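You operate a simulated robot arm through the tools that you are given. There is no shell and no other tool.

You are at the controls of a simulated two-armed robot. One attempt, no reset.

Task
Pick up the order card labelled "GJV-275F" with one hand, pass it to the other hand and put it on the top deck of the trolley.

It is judged by the outcome, as a careful person would: the job done as asked, and still so three seconds after it is handed in. It fails if anything else is knocked over, pushed out of place, dropped, spilled or broken.

Robot
Two 7-joint arms with two-finger parallel grippers on one trunk, on a base that moves. Base frame: it is fixed to the floor where the robot stands at the start and does not move with it; the origin is under the middle of the robot, x ahead of it, y to its left, z up. Readings come in m, rad, newtons and seconds.
The left shoulder is at the start at [0.062, 0.197, 0.904], the right one opposite. With the tool pointing down near the work surface each hand reaches from about 0.3 to 0.72 m from the robot's upright axis, wherever it stands, measured 20 degrees to its own side. Places, roughly: order card [1.5, 1.5, 0.75]; top deck of the trolley [1.4, -3.1, 0.7]. Payload 1.57 kg a hand.
The tool frame of a hand sits at the grasp point between the pads (the TCP): z along the fingers, y along the line on which they close. The tips reach 0.03 m beyond it. Largest opening 0.11 m; finger width 0.024, thickness 0.012; the body of the gripper, 0.048 by 0.112 m, starts 0.078 m behind the TCP.
Orientation is that of the tool frame in the base frame, as a unit quaternion [w, x, y, z]. With the fingers straight down and closing along the base's y, the tool's x points along the base's -x, its y along +y and its z along -z.

Tools
- The arms move only by the tool servo_tool. It takes "left_commands", "right_commands" or both (then of equal length, played together; a hand with none holds still); each is a list of rows, each a list of 3 entries, a list of its own where there are three numbers: the turn, a rotation vector about the base's x, y, z in units of 8 degrees (1.0 is 8 degrees), then the shift along the base's x, y, z in units of 25 mm (1.0 is 25 mm), then the finger opening in m, from 0 to 0.11. In form: [[[rx, ry, rz], [dx, dy, dz], grip], ...]. A call has 1 to 20 rows; each row shifts and turns the commanded pose from where the row before left it. A call with a number of a shift or a turn outside -1 to 1 is refused whole. Rows are played at 5 a second. More than 0.05 m and 0.15 rad between two rows, or a gripper value outside its range, and nothing of the call is played. A pose out of reach is approached as far as the arm can. The call stops where the force on the tool passes 40 N (or 10 N more than at its start, if that is more) or the arm is blocked; 0.2 s more then pass. Each finger travels about 0.072 m/s and halts on what it meets, pressing with about 31 N; the grip force reading is that of the motor and also rises with nothing between the fingers. The clock runs only during rows and for 0.2 s after the last one: add rows that do not move to give the fingers time. The reply holds the time, the measured pose of the TCP, the force on the tool along the base axes, the opening and the grip force, in the units named above and with some noise, with the torque about the TCP (base axes, N m) and any sound that the robot's microphone picked up.
- Cameras (640 x 400 px; columns grow to the right, rows downward): "scene" is now at [0.1131, 0.0109, 1.4961]; the picture's right is [0.12, -0.99, -0.00], its down [-0.69, -0.09, -0.72] and it looks along [0.71, 0.09, -0.70] (base axes); focal length 257 px, centre (320, 200). "left" rides on the left gripper at [0.07, -0.016, -0.141] in its tool frame; the picture's right is [0.23, 0.97, 0.00], its down [-0.85, 0.20, -0.48] and it looks along [-0.47, 0.11, 0.88] (tool axes); focal length 222 px, centre (320, 200). "right" rides on the right gripper at [0.07, 0.016, -0.141] in its tool frame; the picture's right is [-0.23, 0.97, 0.00], its down [-0.85, -0.20, -0.48] and it looks along [-0.47, -0.11, 0.88] (tool axes); focal length 222 px, centre (320, 200). There is no depth. A picture from a camera that has moved, and an enlarged one, comes with that camera's place and axes in the base frame and with its lens.
- grab_frame(camera): a new picture of that camera. No time passes.
- raise_lower(by): slides the trunk up (or, below 0, down) by that many m; the arms and the scene camera ride with it, the base frame stays. It gives what a move gives, with no picture.
- drive_base(legs): drives the robot by 1 to 6 legs, each [ahead, left, turn to the left] in m, m and rad, along the robot's own axes; the way and the turn of a leg run together, so that a leg with both is an arc; at most 1.5 m and 3.142 rad a leg. The arms and the cameras ride along, it lands a little off, and it stops where it bumps. It gives what a move gives.
- head_to(pan, tilt): turns the head with the scene camera to pan (to the left, within 1.501 rad either way) and tilt (down, from -0.506 to 1.204), counted from straight ahead of the robot. It gives what a move gives.
- inspect(camera, box): a new picture of the part [left, top, right, bottom] of that camera's present view, enlarged. No time passes.
- close_job(): hands the job in; it is judged then, once.

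Nothing tells you exact positions but the pictures and the camera data. Unless the task says otherwise, let go and move clear before handing in.

The tools are called after ">>>" as name(argument=value, ...) on one line, values as JSON. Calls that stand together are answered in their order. servo_tool: Moves the arms, as the interface text tells. Its arguments: {"type":"object","properties":{"left_commands":{"type":"array","items":{"type":"array"}},"right_commands":{"type":"array","items":{"type":"array"}}},"required":[]} The other tools are called the same way: raise_lower (by) moves the trunk up or down; drive_base (legs) drives the base; head_to (pan, tilt) turns the head that bears the scene camera; grab_frame (camera) takes a picture; inspect (camera, box) takes an enlarged picture of a part of a camera's view; close_job () hands the job in.

At the start:

```text
t: 0.0
left_ee_pos: [0.4778, 0.1766, 0.8612]
left_tool_rot: [-0.001, 0.0, 1.0, 0.0]
left_force: [-0.4, 0.1, -0.2]
left_ft_torque: [0.05, 0.01, 0.0]
left_grip_width: 0.1101
left_grip_force: 0.0
right_ee_pos: [0.4001, -0.2087, 0.8382]
right_tool_rot: [-0.001, 0.0, 1.0, 0.0]
right_force: [-0.2, 0.3, -0.9]
right_ft_torque: [-0.02, 0.02, -0.03]
right_grip_width: 0.1101
right_grip_force: 0.0
trunk travel left (down, up): [-0.5, 0.49]
robot x, y, heading: [0.0004, -0.0038, 0.001]
head pan, tilt (commanded): [0.122, 0.77]
```

scene: 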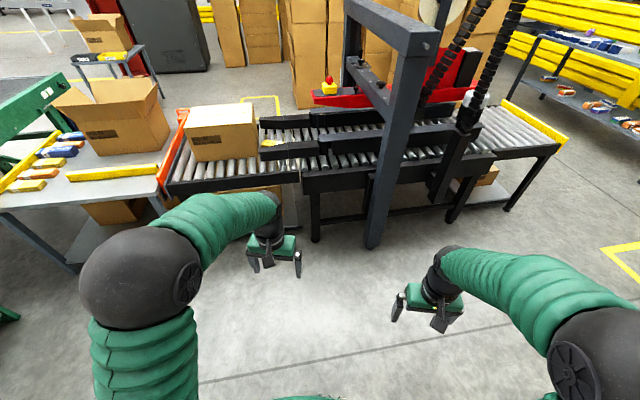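
right: 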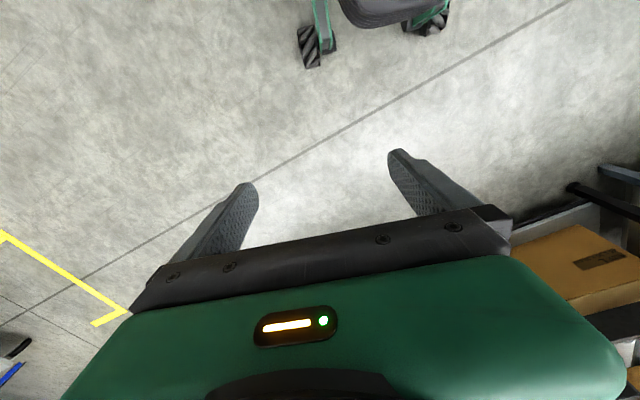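
left: 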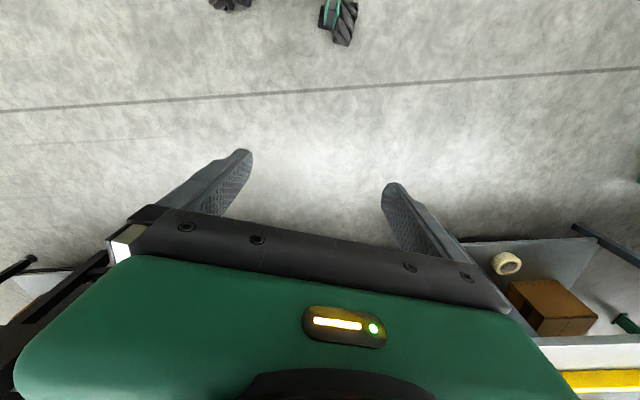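

I see a packing bench to the front left with cartons, a roller conveyor ahead, and shelving to the right. The order card should be on or near the bench at about [1.5, 1.5, 0.75], so I will turn the head there first.

>>> head_to(pan=0.8, tilt=0.5)

```text
t: 1.1
left_ee_pos: [0.478, 0.175, 0.8633]
left_tool_rot: [0.0, 0.0, 1.0, 0.001]
left_force: [-0.8, -0.7, -1.6]
left_ft_torque: [-0.02, -0.03, -0.02]
left_grip_width: 0.1099
left_grip_force: 0.0
right_ee_pos: [0.3991, -0.2081, 0.8388]
right_tool_rot: [0.0, 0.0, 1.0, 0.0]
right_force: [-1.3, -0.4, -1.0]
right_ft_torque: [0.01, 0.0, -0.04]
right_grip_width: 0.1099
right_grip_force: 0.0
trunk travel left (down, up): [-0.5, 0.49]
robot x, y, heading: [-0.0007, 0.0003, -0.0]
head pan, tilt (commanded): [0.799, 0.499]
```

The head has turned to the left; I take a picture to find the bench and the card.

>>> grab_frame(camera="scene")

>>> inspect(camera="scene", box=[200, 100, 520, 300])

```text
taken
camera scene: at [0.0952, 0.0661, 1.5196], right [0.72, -0.7, 0.0], down [-0.34, -0.34, -0.88], along [0.61, 0.63, -0.48], focal length 257 px, centre (320, 200)
```

scene: 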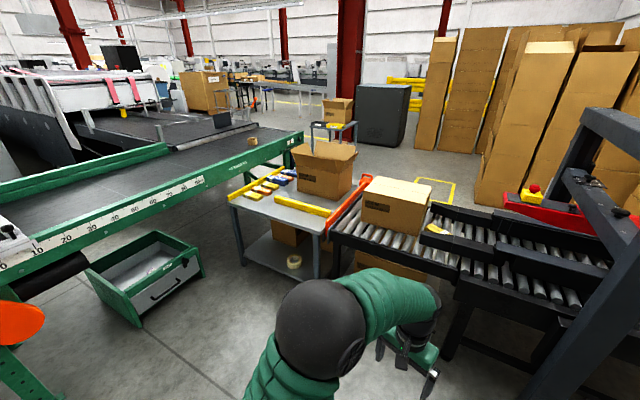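

```text
2.00 times, centred on (360, 200) of scene
camera zoom: at [0.0952, 0.0661, 1.5196], right [0.72, -0.7, 0.0], down [-0.34, -0.34, -0.88], along [0.61, 0.63, -0.48], focal length 513 px, centre (240, 200)
```

zoom: 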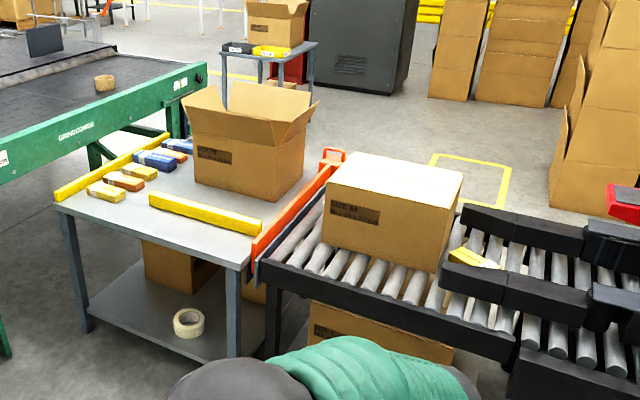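

The listed card position projects onto the open carton on the bench. I zoom in on the bench and its surroundings to find the card.

>>> inspect(camera="scene", box=[220, 130, 380, 230])

>>> inspect(camera="scene", box=[280, 130, 360, 180])

>>> inspect(camera="scene", box=[360, 170, 520, 270])

```text
4.00 times, centred on (300, 180) of scene
camera zoom: at [0.0952, 0.0661, 1.5196], right [0.72, -0.7, 0.0], down [-0.34, -0.34, -0.88], along [0.61, 0.63, -0.48], focal length 1026 px, centre (400, 280)
```

zoom: 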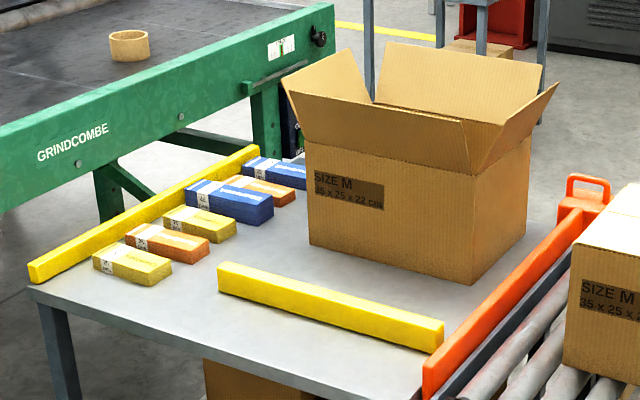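

```text
8.00 times, centred on (320, 155) of scene
camera zoom: at [0.0952, 0.0661, 1.5196], right [0.72, -0.7, 0.0], down [-0.34, -0.34, -0.88], along [0.61, 0.63, -0.48], focal length 2053 px, centre (320, 560)
```

zoom: 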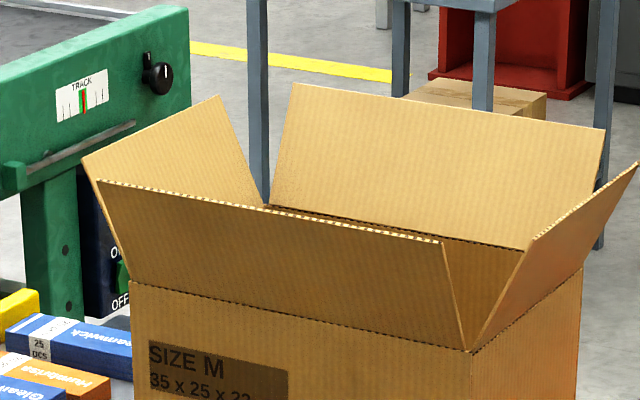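

```text
4.00 times, centred on (440, 220) of scene
camera zoom: at [0.0952, 0.0661, 1.5196], right [0.72, -0.7, 0.0], down [-0.34, -0.34, -0.88], along [0.61, 0.63, -0.48], focal length 1026 px, centre (-160, 120)
```

zoom: 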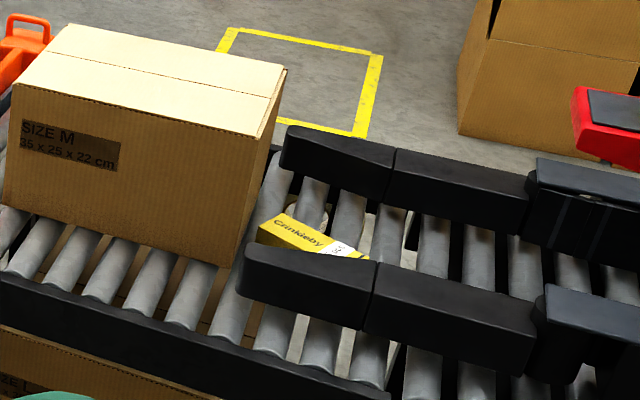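

The card is not visible from here; it may be inside or behind the open carton. Before driving I look to the right to see the trolley and the free floor.

>>> head_to(pan=-1.1, tilt=0.4)

>>> grab_frame(camera="scene")

>>> inspect(camera="scene", box=[200, 80, 440, 230])

```text
t: 2.9
left_ee_pos: [0.4777, 0.1763, 0.8625]
left_tool_rot: [0.0, 0.0, 1.0, 0.0]
left_force: [-1.0, -0.9, 0.0]
left_ft_torque: [0.0, 0.0, -0.02]
left_grip_width: 0.1101
left_grip_force: 0.0
right_ee_pos: [0.3981, -0.2068, 0.8392]
right_tool_rot: [0.0, 0.0, 1.0, 0.0]
right_force: [0.7, -0.2, 0.3]
right_ft_torque: [0.01, 0.02, 0.01]
right_grip_width: 0.1099
right_grip_force: 0.1
trunk travel left (down, up): [-0.5, 0.49]
robot x, y, heading: [-0.0012, -0.0003, 0.005]
head pan, tilt (commanded): [-1.1, 0.4]
```

```text
taken
camera scene: at [0.0738, -0.0817, 1.5288], right [-0.89, -0.45, 0.0], down [-0.18, 0.35, -0.92], along [0.42, -0.82, -0.39], focal length 257 px, centre (320, 200)
```

scene: 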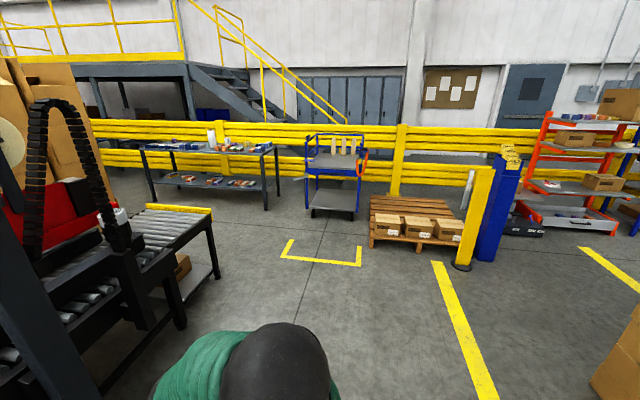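

```text
2.67 times, centred on (320, 155) of scene
camera zoom: at [0.0738, -0.0817, 1.5288], right [-0.89, -0.45, 0.0], down [-0.18, 0.35, -0.92], along [0.42, -0.82, -0.39], focal length 684 px, centre (320, 320)
```

zoom: 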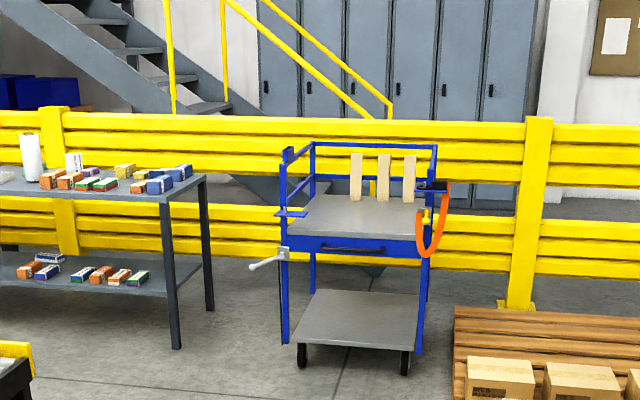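

The trolley stands at the right in front of a yellow barrier, with a grey top deck and three upright pieces at the back. Now I raise the trunk to look into and behind the carton on the bench.

>>> raise_lower(by=0.45)

>>> head_to(pan=0.75, tilt=0.6)

>>> grab_frame(camera="scene")

>>> inspect(camera="scene", box=[220, 100, 420, 225])

```text
refused: 0.45 is not a number from -0.4 to 0.4
```

```text
t: 4.8
left_ee_pos: [0.4781, 0.1752, 0.8614]
left_tool_rot: [0.0, -0.001, 1.0, 0.0]
left_force: [0.7, 0.2, -0.7]
left_ft_torque: [-0.04, -0.01, 0.0]
left_grip_width: 0.11
left_grip_force: 0.1
right_ee_pos: [0.3987, -0.2064, 0.8378]
right_tool_rot: [0.0, 0.0, 1.0, 0.0]
right_force: [0.6, -0.1, -0.6]
right_ft_torque: [0.0, 0.01, 0.02]
right_grip_width: 0.1103
right_grip_force: 0.1
trunk travel left (down, up): [-0.5, 0.49]
robot x, y, heading: [0.0007, -0.0001, 0.002]
head pan, tilt (commanded): [0.75, 0.6]
```

```text
taken
camera scene: at [0.0963, 0.0612, 1.5105], right [0.68, -0.73, 0.0], down [-0.41, -0.39, -0.82], along [0.6, 0.56, -0.57], focal length 257 px, centre (320, 200)
```

scene: 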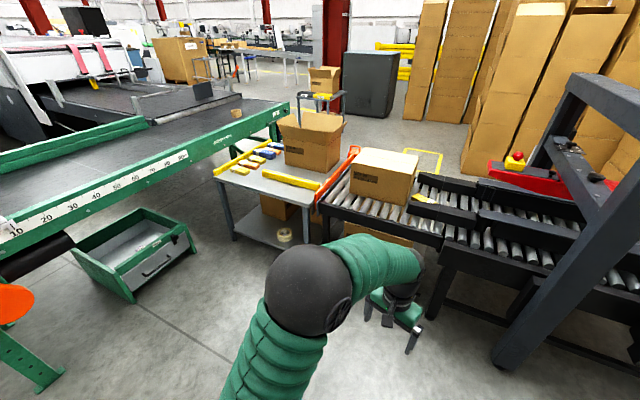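

```text
3.20 times, centred on (320, 162) of scene
camera zoom: at [0.0963, 0.0612, 1.5105], right [0.68, -0.73, 0.0], down [-0.41, -0.39, -0.82], along [0.6, 0.56, -0.57], focal length 821 px, centre (320, 320)
```

zoom: 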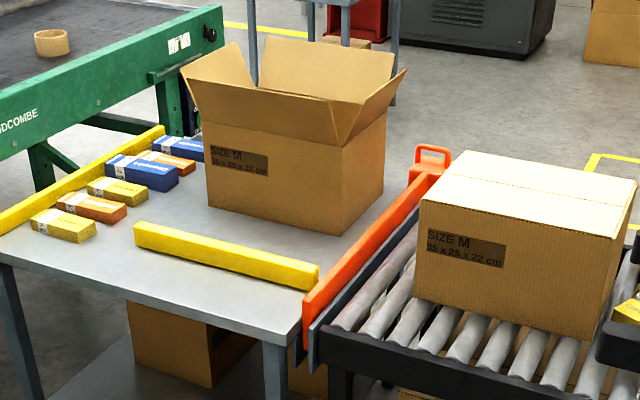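

The trunk rise was limited to 0.4 m a call, so I raise by 0.4 and look again into the carton.

>>> raise_lower(by=0.4)

>>> grab_frame(camera="scene")

>>> inspect(camera="scene", box=[220, 120, 420, 245])

```text
t: 8.6
left_ee_pos: [0.4788, 0.1751, 1.2628]
left_tool_rot: [0.0, 0.001, 1.0, 0.0]
left_force: [-0.4, -1.2, -1.1]
left_ft_torque: [-0.01, -0.03, -0.01]
left_grip_width: 0.1101
left_grip_force: 0.1
right_ee_pos: [0.4006, -0.2068, 1.2395]
right_tool_rot: [0.0, -0.001, 1.0, 0.0]
right_force: [-0.2, 0.3, 0.6]
right_ft_torque: [0.03, 0.0, -0.04]
right_grip_width: 0.11
right_grip_force: 0.1
trunk travel left (down, up): [-0.9, 0.09]
robot x, y, heading: [0.0013, 0.0042, 0.005]
head pan, tilt (commanded): [0.75, 0.6]
```

```text
taken
camera scene: at [0.0971, 0.0612, 1.9105], right [0.68, -0.73, 0.0], down [-0.41, -0.39, -0.82], along [0.6, 0.56, -0.57], focal length 257 px, centre (320, 200)
```

scene: 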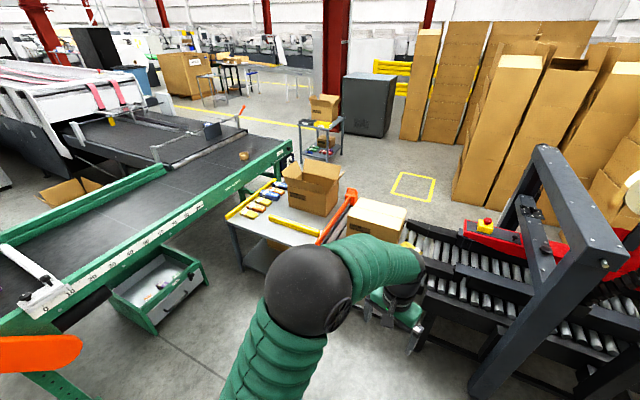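

```text
3.20 times, centred on (320, 182) of scene
camera zoom: at [0.0971, 0.0612, 1.9105], right [0.68, -0.73, 0.0], down [-0.41, -0.39, -0.82], along [0.6, 0.56, -0.57], focal length 821 px, centre (320, 256)
```

zoom: 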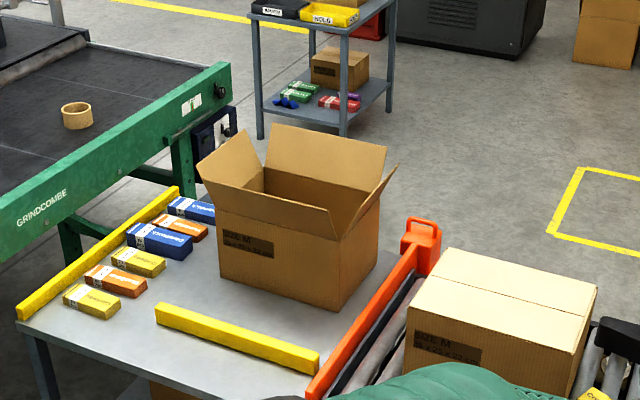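

I still see only the carton's upper inside wall, so I zoom closer around it.

>>> inspect(camera="scene", box=[270, 140, 350, 190])

>>> inspect(camera="scene", box=[220, 170, 300, 220])

```text
8.00 times, centred on (310, 165) of scene
camera zoom: at [0.0971, 0.0612, 1.9105], right [0.68, -0.73, 0.0], down [-0.41, -0.39, -0.82], along [0.6, 0.56, -0.57], focal length 2053 px, centre (400, 480)
```

zoom: 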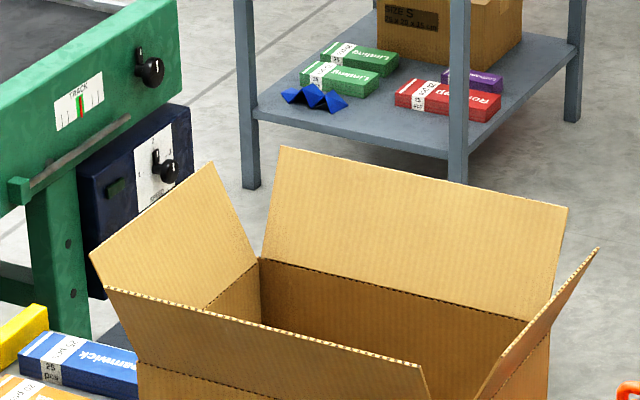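

```text
8.00 times, centred on (260, 195) of scene
camera zoom: at [0.0971, 0.0612, 1.9105], right [0.68, -0.73, 0.0], down [-0.41, -0.39, -0.82], along [0.6, 0.56, -0.57], focal length 2053 px, centre (800, 240)
```

zoom: 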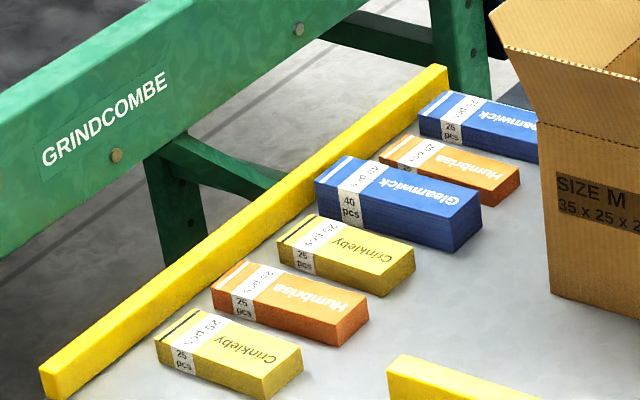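

The card must be inside or behind the open carton. The floor in front of the bench is clear, so I move nearer with the trunk high and look down more steeply.

>>> drive_base(legs=[[0.0, 0.95, 0.0], [0.0, 0.0, 0.3], [0.3, 0.0, 0.0]])

>>> head_to(pan=0.1, tilt=0.85)

>>> grab_frame(camera="scene")

```text
t: 16.1
left_ee_pos: [0.704, 1.3297, 1.263]
left_tool_rot: [0.002, -0.143, 0.99, 0.0]
left_force: [0.6, -0.5, 0.2]
left_ft_torque: [0.03, -0.02, -0.01]
left_grip_width: 0.1101
left_grip_force: 0.0
right_ee_pos: [0.7374, 0.9398, 1.2396]
right_tool_rot: [0.001, -0.142, 0.99, 0.0]
right_force: [-0.7, -0.2, -1.4]
right_ft_torque: [0.01, -0.01, 0.0]
right_grip_width: 0.1099
right_grip_force: 0.0
trunk travel left (down, up): [-0.9, 0.09]
robot x, y, heading: [0.3011, 1.0293, 0.292]
head pan, tilt (commanded): [0.75, 0.6]
```

```text
t: 17.2
left_ee_pos: [0.7092, 1.3293, 1.2626]
left_tool_rot: [0.0, -0.142, 0.99, 0.001]
left_force: [-0.3, -0.2, -0.4]
left_ft_torque: [0.01, 0.02, 0.01]
left_grip_width: 0.1101
left_grip_force: 0.0
right_ee_pos: [0.7407, 0.9403, 1.2386]
right_tool_rot: [-0.001, -0.143, 0.99, 0.001]
right_force: [-0.2, 1.0, 0.2]
right_ft_torque: [0.02, -0.01, 0.0]
right_grip_width: 0.1099
right_grip_force: 0.1
trunk travel left (down, up): [-0.9, 0.09]
robot x, y, heading: [0.3033, 1.0279, 0.284]
head pan, tilt (commanded): [0.099, 0.85]
```

```text
taken
camera scene: at [0.4054, 1.066, 1.8895], right [0.38, -0.93, 0.0], down [-0.7, -0.28, -0.66], along [0.61, 0.25, -0.75], focal length 257 px, centre (320, 200)
```

scene: 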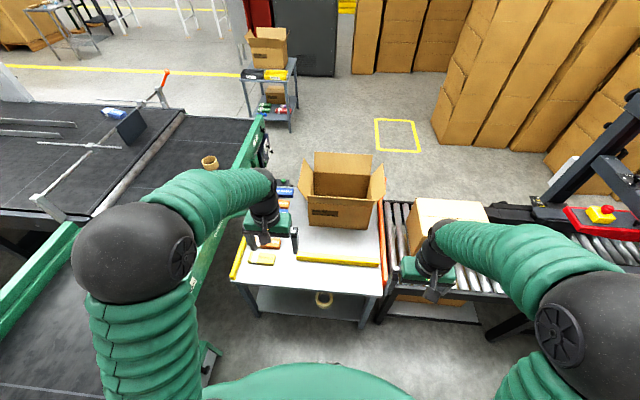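

I am now in front of the bench and see into the carton from above. I zoom in on the carton and the bench around it.

>>> inspect(camera="scene", box=[290, 140, 400, 240])

>>> inspect(camera="scene", box=[230, 160, 330, 230])

>>> grab_frame(camera="left")

>>> grab_frame(camera="right")

```text
4.00 times, centred on (345, 190) of scene
camera zoom: at [0.4054, 1.066, 1.8895], right [0.38, -0.93, 0.0], down [-0.7, -0.28, -0.66], along [0.61, 0.25, -0.75], focal length 1026 px, centre (220, 240)
```

zoom: 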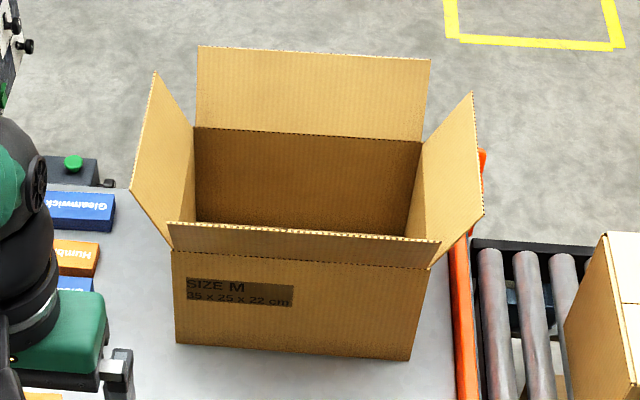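

```text
5.71 times, centred on (280, 195) of scene
camera zoom: at [0.4054, 1.066, 1.8895], right [0.38, -0.93, 0.0], down [-0.7, -0.28, -0.66], along [0.61, 0.25, -0.75], focal length 1466 px, centre (549, 229)
```

zoom: 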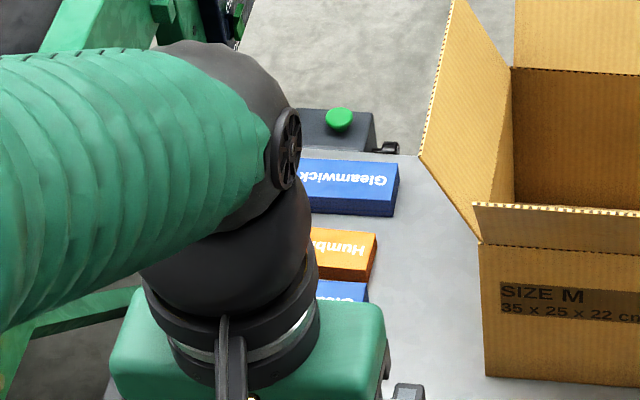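

```text
taken
camera left: at [0.6466, 1.2944, 1.4034], right [-0.49, 0.87, 0.0], down [0.76, 0.43, 0.48], along [0.42, 0.24, -0.88], focal length 222 px, centre (320, 200)
```

left: 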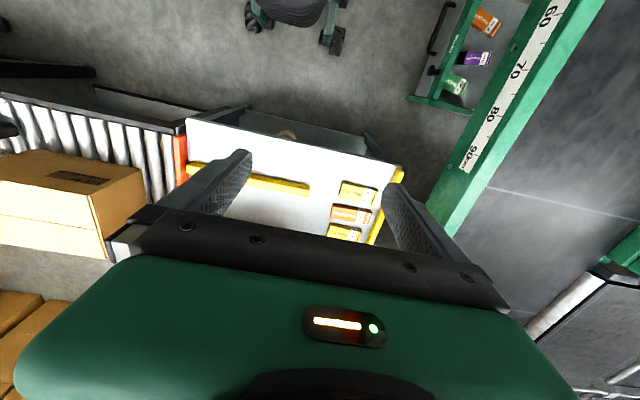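

```text
taken
camera right: at [0.6703, 0.9369, 1.3783], right [-0.06, 1.0, 0.0], down [0.88, 0.05, 0.48], along [0.48, 0.03, -0.88], focal length 222 px, centre (320, 200)
```

right: 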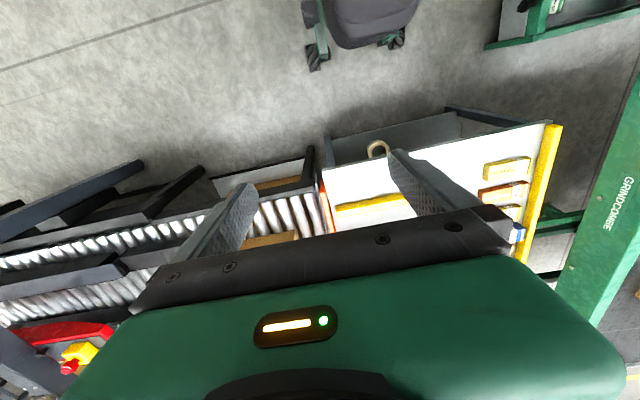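

The carton sits near the rear edge of the bench and the card is most likely just behind it, so I must reach it from the far side. I look along the conveyor to find a route round its right end.

>>> head_to(pan=-0.8, tilt=0.45)

>>> grab_frame(camera="scene")

>>> head_to(pan=0.5, tilt=0.4)

>>> grab_frame(camera="scene")

```text
t: 18.4
left_ee_pos: [0.7076, 1.331, 1.2626]
left_tool_rot: [-0.001, -0.143, 0.99, 0.0]
left_force: [0.2, -0.4, -0.4]
left_ft_torque: [0.0, 0.02, 0.01]
left_grip_width: 0.1102
left_grip_force: 0.1
right_ee_pos: [0.7408, 0.9405, 1.2387]
right_tool_rot: [0.0, -0.143, 0.99, 0.0]
right_force: [-0.2, -0.1, -0.3]
right_ft_torque: [-0.01, -0.02, 0.0]
right_grip_width: 0.11
right_grip_force: 0.1
trunk travel left (down, up): [-0.9, 0.09]
robot x, y, heading: [0.2987, 1.0273, 0.289]
head pan, tilt (commanded): [-0.799, 0.45]
```

```text
taken
camera scene: at [0.4105, 0.9922, 1.924], right [-0.49, -0.87, 0.0], down [-0.38, 0.21, -0.9], along [0.78, -0.44, -0.44], focal length 257 px, centre (320, 200)
```

scene: 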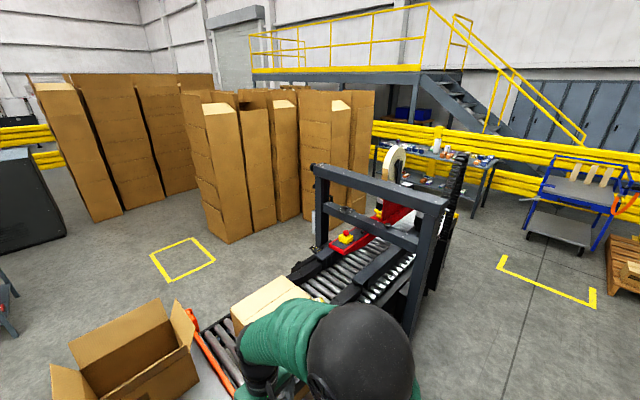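

```text
t: 19.8
left_ee_pos: [0.7064, 1.3301, 1.2618]
left_tool_rot: [0.001, -0.144, 0.99, 0.0]
left_force: [-0.8, 0.5, -0.2]
left_ft_torque: [-0.01, -0.01, 0.01]
left_grip_width: 0.11
left_grip_force: 0.1
right_ee_pos: [0.7399, 0.9418, 1.238]
right_tool_rot: [0.0, -0.144, 0.99, 0.0]
right_force: [0.3, -0.4, 0.2]
right_ft_torque: [-0.01, 0.05, 0.0]
right_grip_width: 0.1102
right_grip_force: 0.1
trunk travel left (down, up): [-0.9, 0.09]
robot x, y, heading: [0.3034, 1.023, 0.283]
head pan, tilt (commanded): [0.499, 0.4]
```

```text
taken
camera scene: at [0.396, 1.1031, 1.9287], right [0.71, -0.71, 0.0], down [-0.28, -0.28, -0.92], along [0.65, 0.65, -0.39], focal length 257 px, centre (320, 200)
```

scene: 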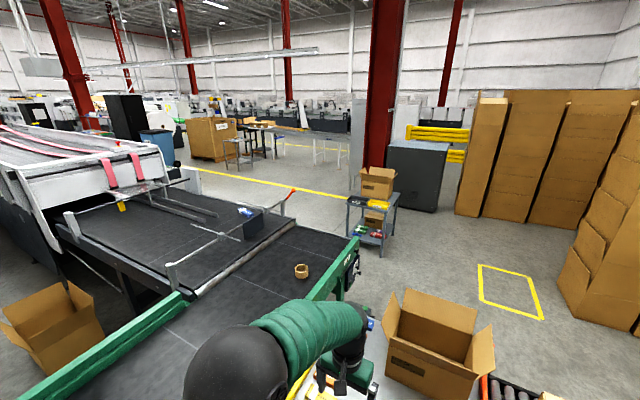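

The route: the conveyor ends near [1.65, -1.3], and there is a corridor between it and the stacked cartons. I will back off, go round the right end and come up behind the bench, in stages.

>>> drive_base(legs=[[-0.3, 0.0, 0.0], [0.0, 0.0, -1.85], [1.5, 0.0, 0.0], [1.3, 0.0, 0.0], [0.0, 0.0, 1.57]])

>>> head_to(pan=0.3, tilt=0.5)

>>> grab_frame(camera="scene")

```text
t: 43.3
left_ee_pos: [0.4848, -1.6786, 1.2612]
left_tool_rot: [0.0, -0.004, 1.0, -0.001]
left_force: [0.7, -0.5, -0.5]
left_ft_torque: [0.0, -0.02, 0.01]
left_grip_width: 0.1098
left_grip_force: 0.0
right_ee_pos: [0.4083, -2.0611, 1.2397]
right_tool_rot: [0.0, -0.003, 1.0, 0.0]
right_force: [0.7, 0.0, 0.0]
right_ft_torque: [0.0, 0.01, 0.02]
right_grip_width: 0.1102
right_grip_force: 0.0
trunk travel left (down, up): [-0.9, 0.09]
robot x, y, heading: [0.0117, -1.8558, 0.004]
head pan, tilt (commanded): [0.499, 0.4]
```

```text
t: 44.1
left_ee_pos: [0.4838, -1.6781, 1.2623]
left_tool_rot: [0.0, -0.003, 1.0, -0.001]
left_force: [0.5, -1.5, 0.1]
left_ft_torque: [-0.01, 0.0, 0.0]
left_grip_width: 0.1099
left_grip_force: 0.2
right_ee_pos: [0.4073, -2.0617, 1.239]
right_tool_rot: [0.0, -0.003, 1.0, 0.001]
right_force: [0.1, 0.1, -0.2]
right_ft_torque: [0.01, 0.0, 0.0]
right_grip_width: 0.11
right_grip_force: 0.1
trunk travel left (down, up): [-0.9, 0.09]
robot x, y, heading: [0.0084, -1.8589, 0.005]
head pan, tilt (commanded): [0.3, 0.499]
```

```text
taken
camera scene: at [0.1286, -1.8281, 1.9195], right [0.3, -0.95, 0.0], down [-0.46, -0.15, -0.88], along [0.84, 0.27, -0.48], focal length 257 px, centre (320, 200)
```

scene: 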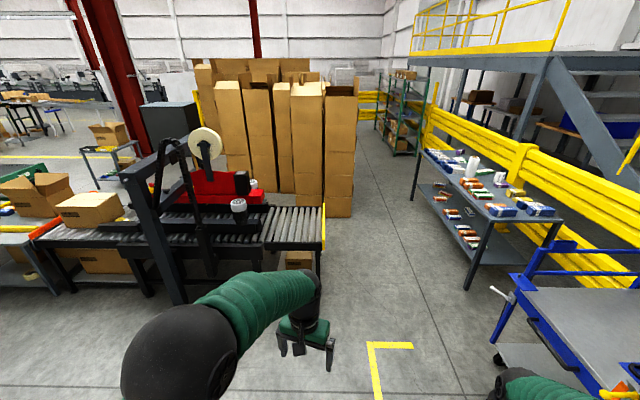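

The gap between the conveyor's end near [2.2, -1.2] and the stack's corner near [3.15, -1.15] looks about 0.9 m wide. I drive up to it and look along it before entering.

>>> drive_base(legs=[[1.5, 0.0, 0.0], [0.95, 0.0, 0.0], [0.0, 0.0, 1.6]])

>>> head_to(pan=0.0, tilt=0.6)

>>> grab_frame(camera="scene")

```text
t: 60.0
left_ee_pos: [2.2848, -1.4045, 1.2628]
left_tool_rot: [-0.001, 0.719, -0.695, -0.001]
left_force: [1.0, 0.9, 0.5]
left_ft_torque: [-0.01, 0.0, 0.0]
left_grip_width: 0.11
left_grip_force: 0.1
right_ee_pos: [2.6702, -1.471, 1.2398]
right_tool_rot: [0.0, 0.719, -0.695, 0.0]
right_force: [0.1, 0.4, -0.1]
right_ft_torque: [-0.01, 0.03, -0.01]
right_grip_width: 0.1099
right_grip_force: 0.0
trunk travel left (down, up): [-0.9, 0.09]
robot x, y, heading: [2.4737, -1.8749, 1.604]
head pan, tilt (commanded): [0.3, 0.499]
```

```text
t: 60.8
left_ee_pos: [2.2848, -1.4059, 1.2633]
left_tool_rot: [-0.001, 0.719, -0.695, -0.002]
left_force: [0.8, 0.2, -0.4]
left_ft_torque: [0.05, 0.0, -0.03]
left_grip_width: 0.1099
left_grip_force: 0.1
right_ee_pos: [2.6686, -1.4735, 1.2382]
right_tool_rot: [-0.001, 0.719, -0.695, 0.0]
right_force: [-0.4, 0.3, 0.6]
right_ft_torque: [-0.01, 0.0, 0.0]
right_grip_width: 0.1102
right_grip_force: 0.0
trunk travel left (down, up): [-0.9, 0.09]
robot x, y, heading: [2.475, -1.8755, 1.605]
head pan, tilt (commanded): [0.0, 0.6]
```

```text
taken
camera scene: at [2.4703, -1.752, 1.9105], right [1.0, 0.03, 0.0], down [0.02, -0.57, -0.82], along [-0.03, 0.82, -0.57], focal length 257 px, centre (320, 200)
```

scene: 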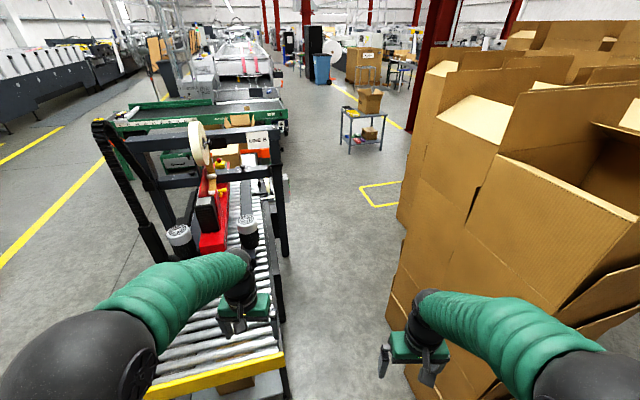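

The corridor is clear but tight: conveyor side near x = 2.25 and stacks near x = 3.03. I stretch both hands forward and inward to draw the elbows in before going through.

>>> servo_tool(left_commands=[[[0, 0, 0], [0.25, 0.65, 0], 0.11], [[0, 0, 0], [0.25, 0.65, 0], 0.11], [[0, 0, 0], [0.25, 0.65, 0], 0.11], [[0, 0, 0], [0.25, 0.65, 0], 0.11], [[0, 0, 0], [0.25, 0.65, 0], 0.11], [[0, 0, 0], [0.25, 0.65, 0], 0.11], [[0, 0, 0], [0.25, 0.65, 0], 0.11], [[0, 0, 0], [0.25, 0.65, 0], 0.11], [[0, 0, 0], [0.25, 0.65, 0], 0.11], [[0, 0, 0], [0, 0, 0], 0.11]], right_commands=[[[0, 0, 0], [-0.35, 0.98, 0], 0.11], [[0, 0, 0], [-0.35, 0.98, 0], 0.11], [[0, 0, 0], [-0.35, 0.98, 0], 0.11], [[0, 0, 0], [-0.35, 0.98, 0], 0.11], [[0, 0, 0], [-0.35, 0.98, 0], 0.11], [[0, 0, 0], [-0.35, 0.98, 0], 0.11], [[0, 0, 0], [-0.35, 0.98, 0], 0.11], [[0, 0, 0], [-0.35, 0.98, 0], 0.11], [[0, 0, 0], [-0.35, 0.98, 0], 0.11], [[0, 0, 0], [0, 0, 0], 0.11]])

>>> head_to(pan=-0.6, tilt=0.8)

>>> grab_frame(camera="scene")

```text
t: 63.0
left_ee_pos: [2.3414, -1.26, 1.2632]
left_tool_rot: [0.0, 0.719, -0.695, -0.001]
left_force: [-0.2, 0.5, -0.5]
left_ft_torque: [-0.02, 0.0, 0.04]
left_grip_width: 0.1101
left_grip_force: 0.1
right_ee_pos: [2.5925, -1.2494, 1.2407]
right_tool_rot: [0.0, 0.719, -0.695, 0.0]
right_force: [-0.4, 0.2, -0.7]
right_ft_torque: [-0.02, 0.01, 0.0]
right_grip_width: 0.1101
right_grip_force: 0.1
trunk travel left (down, up): [-0.9, 0.09]
robot x, y, heading: [2.4739, -1.878, 1.607]
head pan, tilt (commanded): [0.0, 0.6]
```

```text
t: 64.0
left_ee_pos: [2.3405, -1.2607, 1.2651]
left_tool_rot: [-0.001, 0.719, -0.695, -0.001]
left_force: [0.5, -0.3, 0.2]
left_ft_torque: [-0.02, 0.0, 0.05]
left_grip_width: 0.1102
left_grip_force: 0.1
right_ee_pos: [2.5919, -1.2504, 1.2395]
right_tool_rot: [0.0, 0.72, -0.694, -0.001]
right_force: [0.9, 0.0, 0.1]
right_ft_torque: [-0.01, -0.02, 0.02]
right_grip_width: 0.1099
right_grip_force: 0.1
trunk travel left (down, up): [-0.9, 0.09]
robot x, y, heading: [2.4763, -1.8763, 1.603]
head pan, tilt (commanded): [-0.6, 0.799]
```

```text
taken
camera scene: at [2.5166, -1.771, 1.8936], right [0.84, -0.54, 0.0], down [-0.38, -0.61, -0.7], along [0.37, 0.59, -0.72], focal length 257 px, centre (320, 200)
```

scene: 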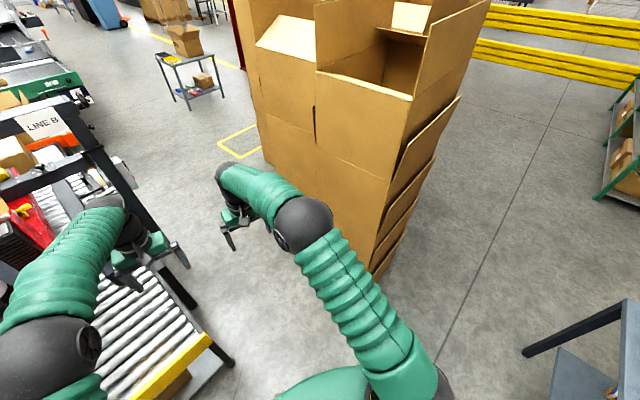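

The elbows are now drawn in, about 0.35 m either side. I shift slightly right to centre in the gap and move forward in steps.

>>> drive_base(legs=[[0.0, -0.12, 0.0], [1.2, 0.0, 0.0]])

>>> head_to(pan=0.0, tilt=0.7)

>>> grab_frame(camera="scene")

```text
t: 71.0
left_ee_pos: [2.45, -0.0474, 1.2649]
left_tool_rot: [0.0, 0.711, -0.703, -0.002]
left_force: [-0.2, -0.1, -0.1]
left_ft_torque: [-0.02, 0.04, 0.02]
left_grip_width: 0.1102
left_grip_force: 0.0
right_ee_pos: [2.7005, -0.0422, 1.2409]
right_tool_rot: [0.0, 0.711, -0.703, -0.002]
right_force: [0.1, -0.1, 0.1]
right_ft_torque: [0.01, 0.06, 0.02]
right_grip_width: 0.11
right_grip_force: 0.0
trunk travel left (down, up): [-0.9, 0.09]
robot x, y, heading: [2.5737, -0.6634, 1.584]
head pan, tilt (commanded): [-0.6, 0.799]
```

```text
t: 72.0
left_ee_pos: [2.4532, -0.047, 1.265]
left_tool_rot: [0.0, 0.711, -0.703, -0.003]
left_force: [0.1, -0.1, -0.4]
left_ft_torque: [0.0, -0.03, 0.01]
left_grip_width: 0.1098
left_grip_force: 0.0
right_ee_pos: [2.7045, -0.0433, 1.2416]
right_tool_rot: [0.0, 0.711, -0.704, -0.003]
right_force: [0.8, -0.1, -0.1]
right_ft_torque: [-0.01, 0.03, -0.04]
right_grip_width: 0.1098
right_grip_force: 0.0
trunk travel left (down, up): [-0.9, 0.09]
robot x, y, heading: [2.5665, -0.6668, 1.584]
head pan, tilt (commanded): [0.0, 0.7]
```

```text
taken
camera scene: at [2.5705, -0.5417, 1.9017], right [1.0, 0.01, 0.0], down [0.01, -0.65, -0.76], along [-0.01, 0.76, -0.65], focal length 257 px, centre (320, 200)
```

scene: 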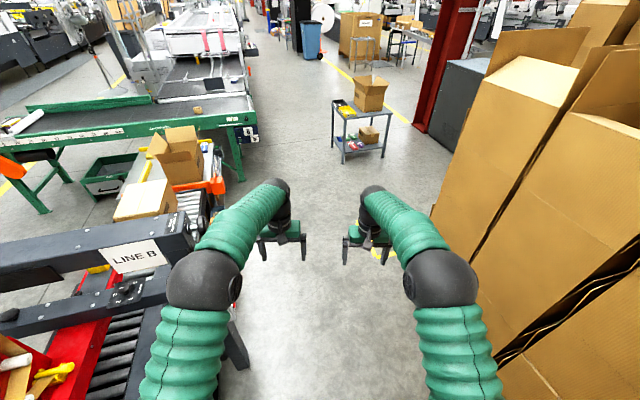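

I am through the narrowest part and can see the carton on the bench from the right rear. I zoom in on it to look for the card.

>>> inspect(camera="scene", box=[100, 110, 260, 210])

>>> inspect(camera="scene", box=[310, 60, 420, 170])

```text
4.00 times, centred on (180, 160) of scene
camera zoom: at [2.5705, -0.5417, 1.9017], right [1.0, 0.01, 0.0], down [0.01, -0.65, -0.76], along [-0.01, 0.76, -0.65], focal length 1026 px, centre (880, 360)
```

zoom: 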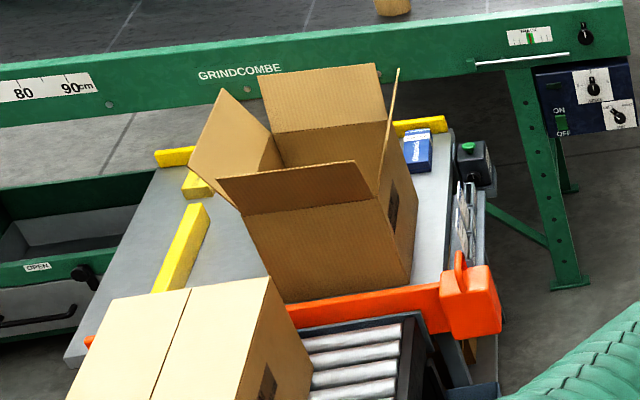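

```text
3.64 times, centred on (365, 115) of scene
camera zoom: at [2.5705, -0.5417, 1.9017], right [1.0, 0.01, 0.0], down [0.01, -0.65, -0.76], along [-0.01, 0.76, -0.65], focal length 933 px, centre (156, 509)
```

zoom: 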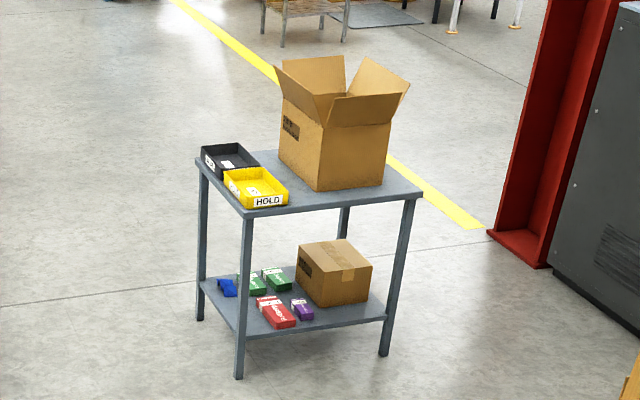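

There is a rack with cards on the bench's rear edge behind the carton, next to a switch box. I drive on to behind the bench and turn to face it.

>>> drive_base(legs=[[1.1, 0.0, 0.0], [1.1, 0.0, 0.0], [0.0, 0.0, 1.85]])

>>> head_to(pan=0.0, tilt=0.7)

>>> grab_frame(camera="scene")

```text
t: 87.3
left_ee_pos: [1.9647, 1.1864, 1.2661]
left_tool_rot: [0.0, 0.983, 0.183, -0.002]
left_force: [-0.5, 0.4, 0.5]
left_ft_torque: [0.0, 0.01, 0.01]
left_grip_width: 0.1099
left_grip_force: 0.1
right_ee_pos: [1.8721, 1.4208, 1.2412]
right_tool_rot: [0.001, 0.983, 0.183, -0.002]
right_force: [-1.3, 0.3, -0.9]
right_ft_torque: [0.0, 0.02, 0.03]
right_grip_width: 0.1101
right_grip_force: 0.2
trunk travel left (down, up): [-0.9, 0.09]
robot x, y, heading: [2.5002, 1.5076, -2.776]
head pan, tilt (commanded): [0.0, 0.7]
```

```text
t: 87.9
left_ee_pos: [1.9671, 1.1858, 1.2671]
left_tool_rot: [0.002, 0.983, 0.183, -0.003]
left_force: [0.3, -0.7, 0.0]
left_ft_torque: [-0.01, 0.03, 0.02]
left_grip_width: 0.11
left_grip_force: 0.1
right_ee_pos: [1.875, 1.4202, 1.2412]
right_tool_rot: [0.002, 0.983, 0.183, -0.002]
right_force: [-0.6, 0.1, -0.2]
right_ft_torque: [0.0, 0.03, -0.01]
right_grip_width: 0.11
right_grip_force: 0.2
trunk travel left (down, up): [-0.9, 0.09]
robot x, y, heading: [2.5008, 1.514, -2.772]
head pan, tilt (commanded): [0.0, 0.7]
```

```text
taken
camera scene: at [2.3858, 1.47, 1.9017], right [-0.36, 0.93, 0.0], down [0.6, 0.23, -0.76], along [-0.71, -0.28, -0.65], focal length 257 px, centre (320, 200)
```

scene: 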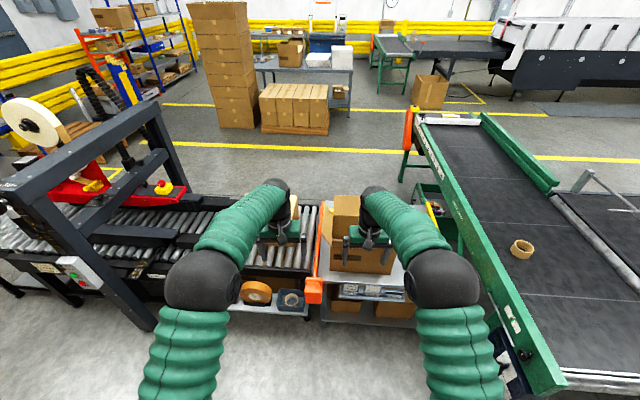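

>>> inspect(camera="scene", box=[300, 240, 440, 330])

>>> grab_frame(camera="right")

>>> grab_frame(camera="left")

```text
4.44 times, centred on (370, 285) of scene
camera zoom: at [2.3858, 1.47, 1.9017], right [-0.36, 0.93, 0.0], down [0.6, 0.23, -0.76], along [-0.71, -0.28, -0.65], focal length 1140 px, centre (98, -178)
```

zoom: 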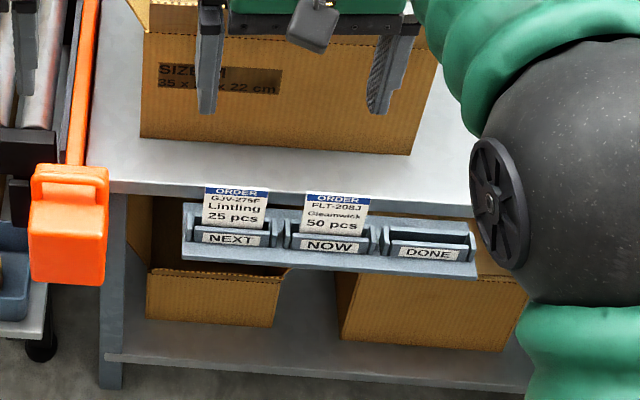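

```text
taken
camera right: at [1.946, 1.4314, 1.3822], right [0.14, -0.99, 0.0], down [-0.87, -0.12, 0.48], along [-0.48, -0.07, -0.88], focal length 222 px, centre (320, 200)
```

right: 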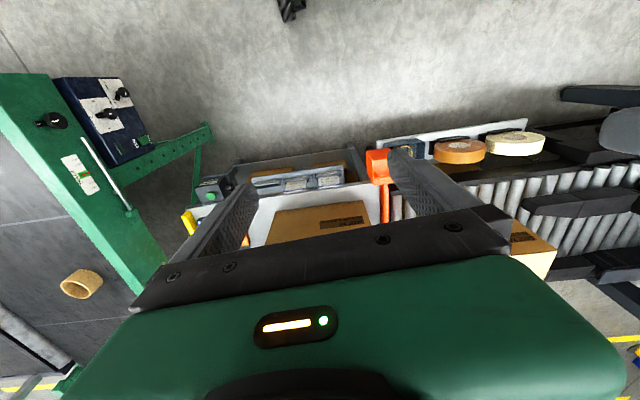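

```text
taken
camera left: at [2.0263, 1.2283, 1.4078], right [0.56, -0.83, 0.0], down [-0.72, -0.49, 0.48], along [-0.4, -0.27, -0.87], focal length 222 px, centre (320, 200)
```

left: 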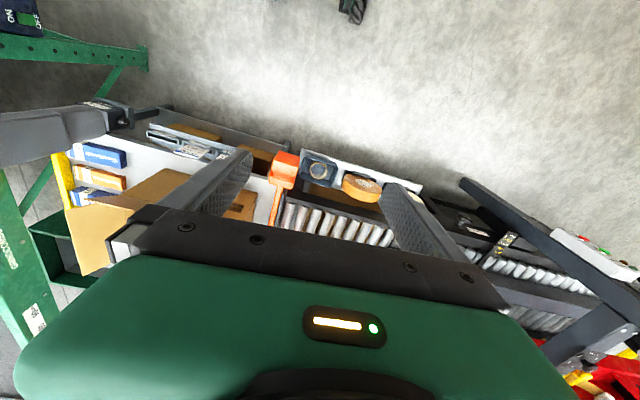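

I can read the rack now: "GJV-275F" stands in the NEXT pocket on the left and "FLT-208J" in the NOW pocket. I will pull the hands back and turn the right hand a quarter turn so that its fingers close across the card's thickness, then move closer.

>>> servo_tool(left_commands=[[[0, 0, 0], [0.53, 0.2, 0], 0.11], [[0, 0, 0], [0.53, 0.2, 0], 0.11], [[0, 0, 0], [0.53, 0.2, 0], 0.11], [[0, 0, 0], [0.53, 0.2, 0], 0.11], [[0, 0, 0], [0.53, 0.2, 0], 0.11], [[0, 0, 0], [0.53, 0.2, 0], 0.11], [[0, 0, 0], [0.53, 0.2, 0], 0.11], [[0, 0, 0], [0.53, 0.2, 0], 0.11], [[0, 0, 0], [0.53, 0.2, 0], 0.11], [[0, 0, 0], [0.53, 0.2, 0], 0.11], [[0, 0, 0], [0.53, 0.2, 0], 0.11], [[0, 0, 0], [0.53, 0.2, 0], 0.11]], right_commands=[[[0, 0, 0.94], [0.49, 0.3, 0], 0.11], [[0, 0, 0.94], [0.49, 0.3, 0], 0.11], [[0, 0, 0.94], [0.49, 0.3, 0], 0.11], [[0, 0, 0.94], [0.49, 0.3, 0], 0.11], [[0, 0, 0.94], [0.49, 0.3, 0], 0.11], [[0, 0, 0.94], [0.49, 0.3, 0], 0.11], [[0, 0, 0.94], [0.49, 0.3, 0], 0.11], [[0, 0, 0.94], [0.49, 0.3, 0], 0.11], [[0, 0, 0.94], [0.49, 0.3, 0], 0.11], [[0, 0, 0.94], [0.49, 0.3, 0], 0.11], [[0, 0, 0.94], [0.49, 0.3, 0], 0.11], [[0, 0, 0.94], [0.49, 0.3, 0], 0.11]])

>>> grab_frame(camera="scene")

>>> grab_frame(camera="right")

```text
t: 90.5
left_ee_pos: [2.128, 1.2475, 1.2691]
left_tool_rot: [0.001, 0.983, 0.182, -0.004]
left_force: [0.1, 0.2, 0.1]
left_ft_torque: [-0.03, 0.0, 0.04]
left_grip_width: 0.11
left_grip_force: 0.1
right_ee_pos: [2.0223, 1.5102, 1.2436]
right_tool_rot: [0.003, 0.563, 0.827, -0.001]
right_force: [-0.1, 0.4, -0.8]
right_ft_torque: [0.0, 0.04, 0.0]
right_grip_width: 0.11
right_grip_force: 0.1
trunk travel left (down, up): [-0.9, 0.09]
robot x, y, heading: [2.502, 1.5125, -2.776]
head pan, tilt (commanded): [0.0, 0.7]
```

```text
taken
camera scene: at [2.3903, 1.4724, 1.902], right [-0.36, 0.93, 0.0], down [0.6, 0.23, -0.76], along [-0.71, -0.28, -0.64], focal length 257 px, centre (320, 200)
```

scene: 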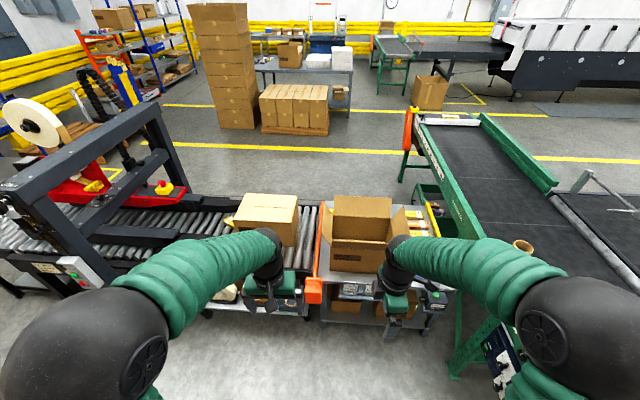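

```text
taken
camera right: at [2.0123, 1.5834, 1.3832], right [0.99, 0.14, 0.0], down [0.13, -0.87, 0.48], along [0.07, -0.48, -0.87], focal length 222 px, centre (320, 200)
```

right: 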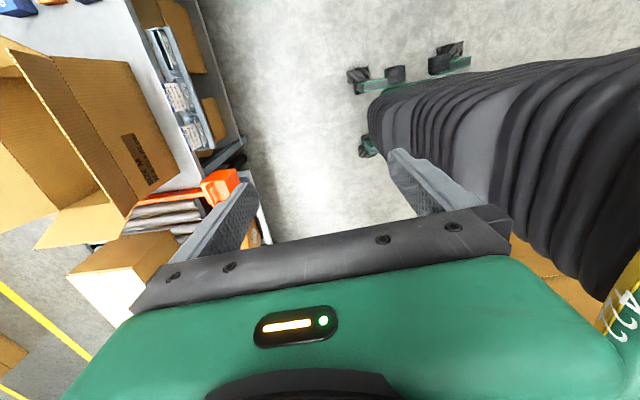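

The rack is visible from both the head camera and the right wrist camera. I zoom in both views to triangulate the card.

>>> inspect(camera="right", box=[130, 10, 260, 180])

>>> inspect(camera="scene", box=[315, 260, 395, 310])

```text
2.35 times, centred on (195, 95) of right
camera zoom: at [2.0123, 1.5834, 1.3832], right [0.99, 0.14, 0.0], down [0.13, -0.87, 0.48], along [0.07, -0.48, -0.87], focal length 523 px, centre (614, 447)
```

zoom: 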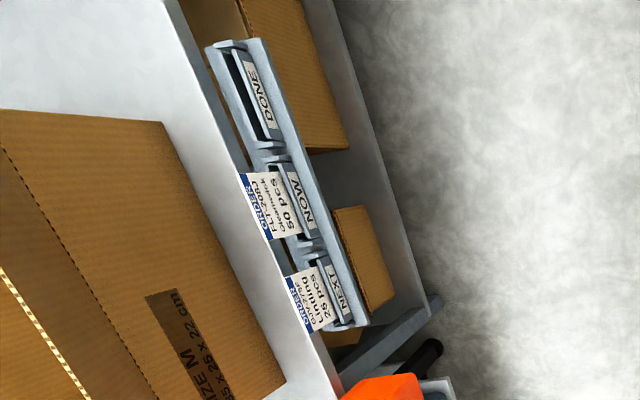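

```text
8.00 times, centred on (355, 285) of scene
camera zoom: at [2.3903, 1.4724, 1.902], right [-0.36, 0.93, 0.0], down [0.6, 0.23, -0.76], along [-0.71, -0.28, -0.64], focal length 2053 px, centre (40, -480)
```

zoom: 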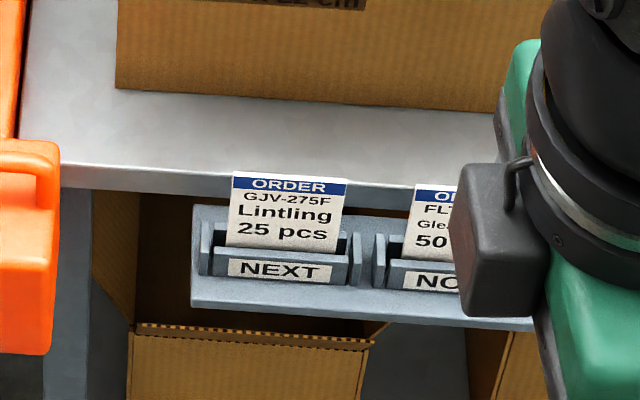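

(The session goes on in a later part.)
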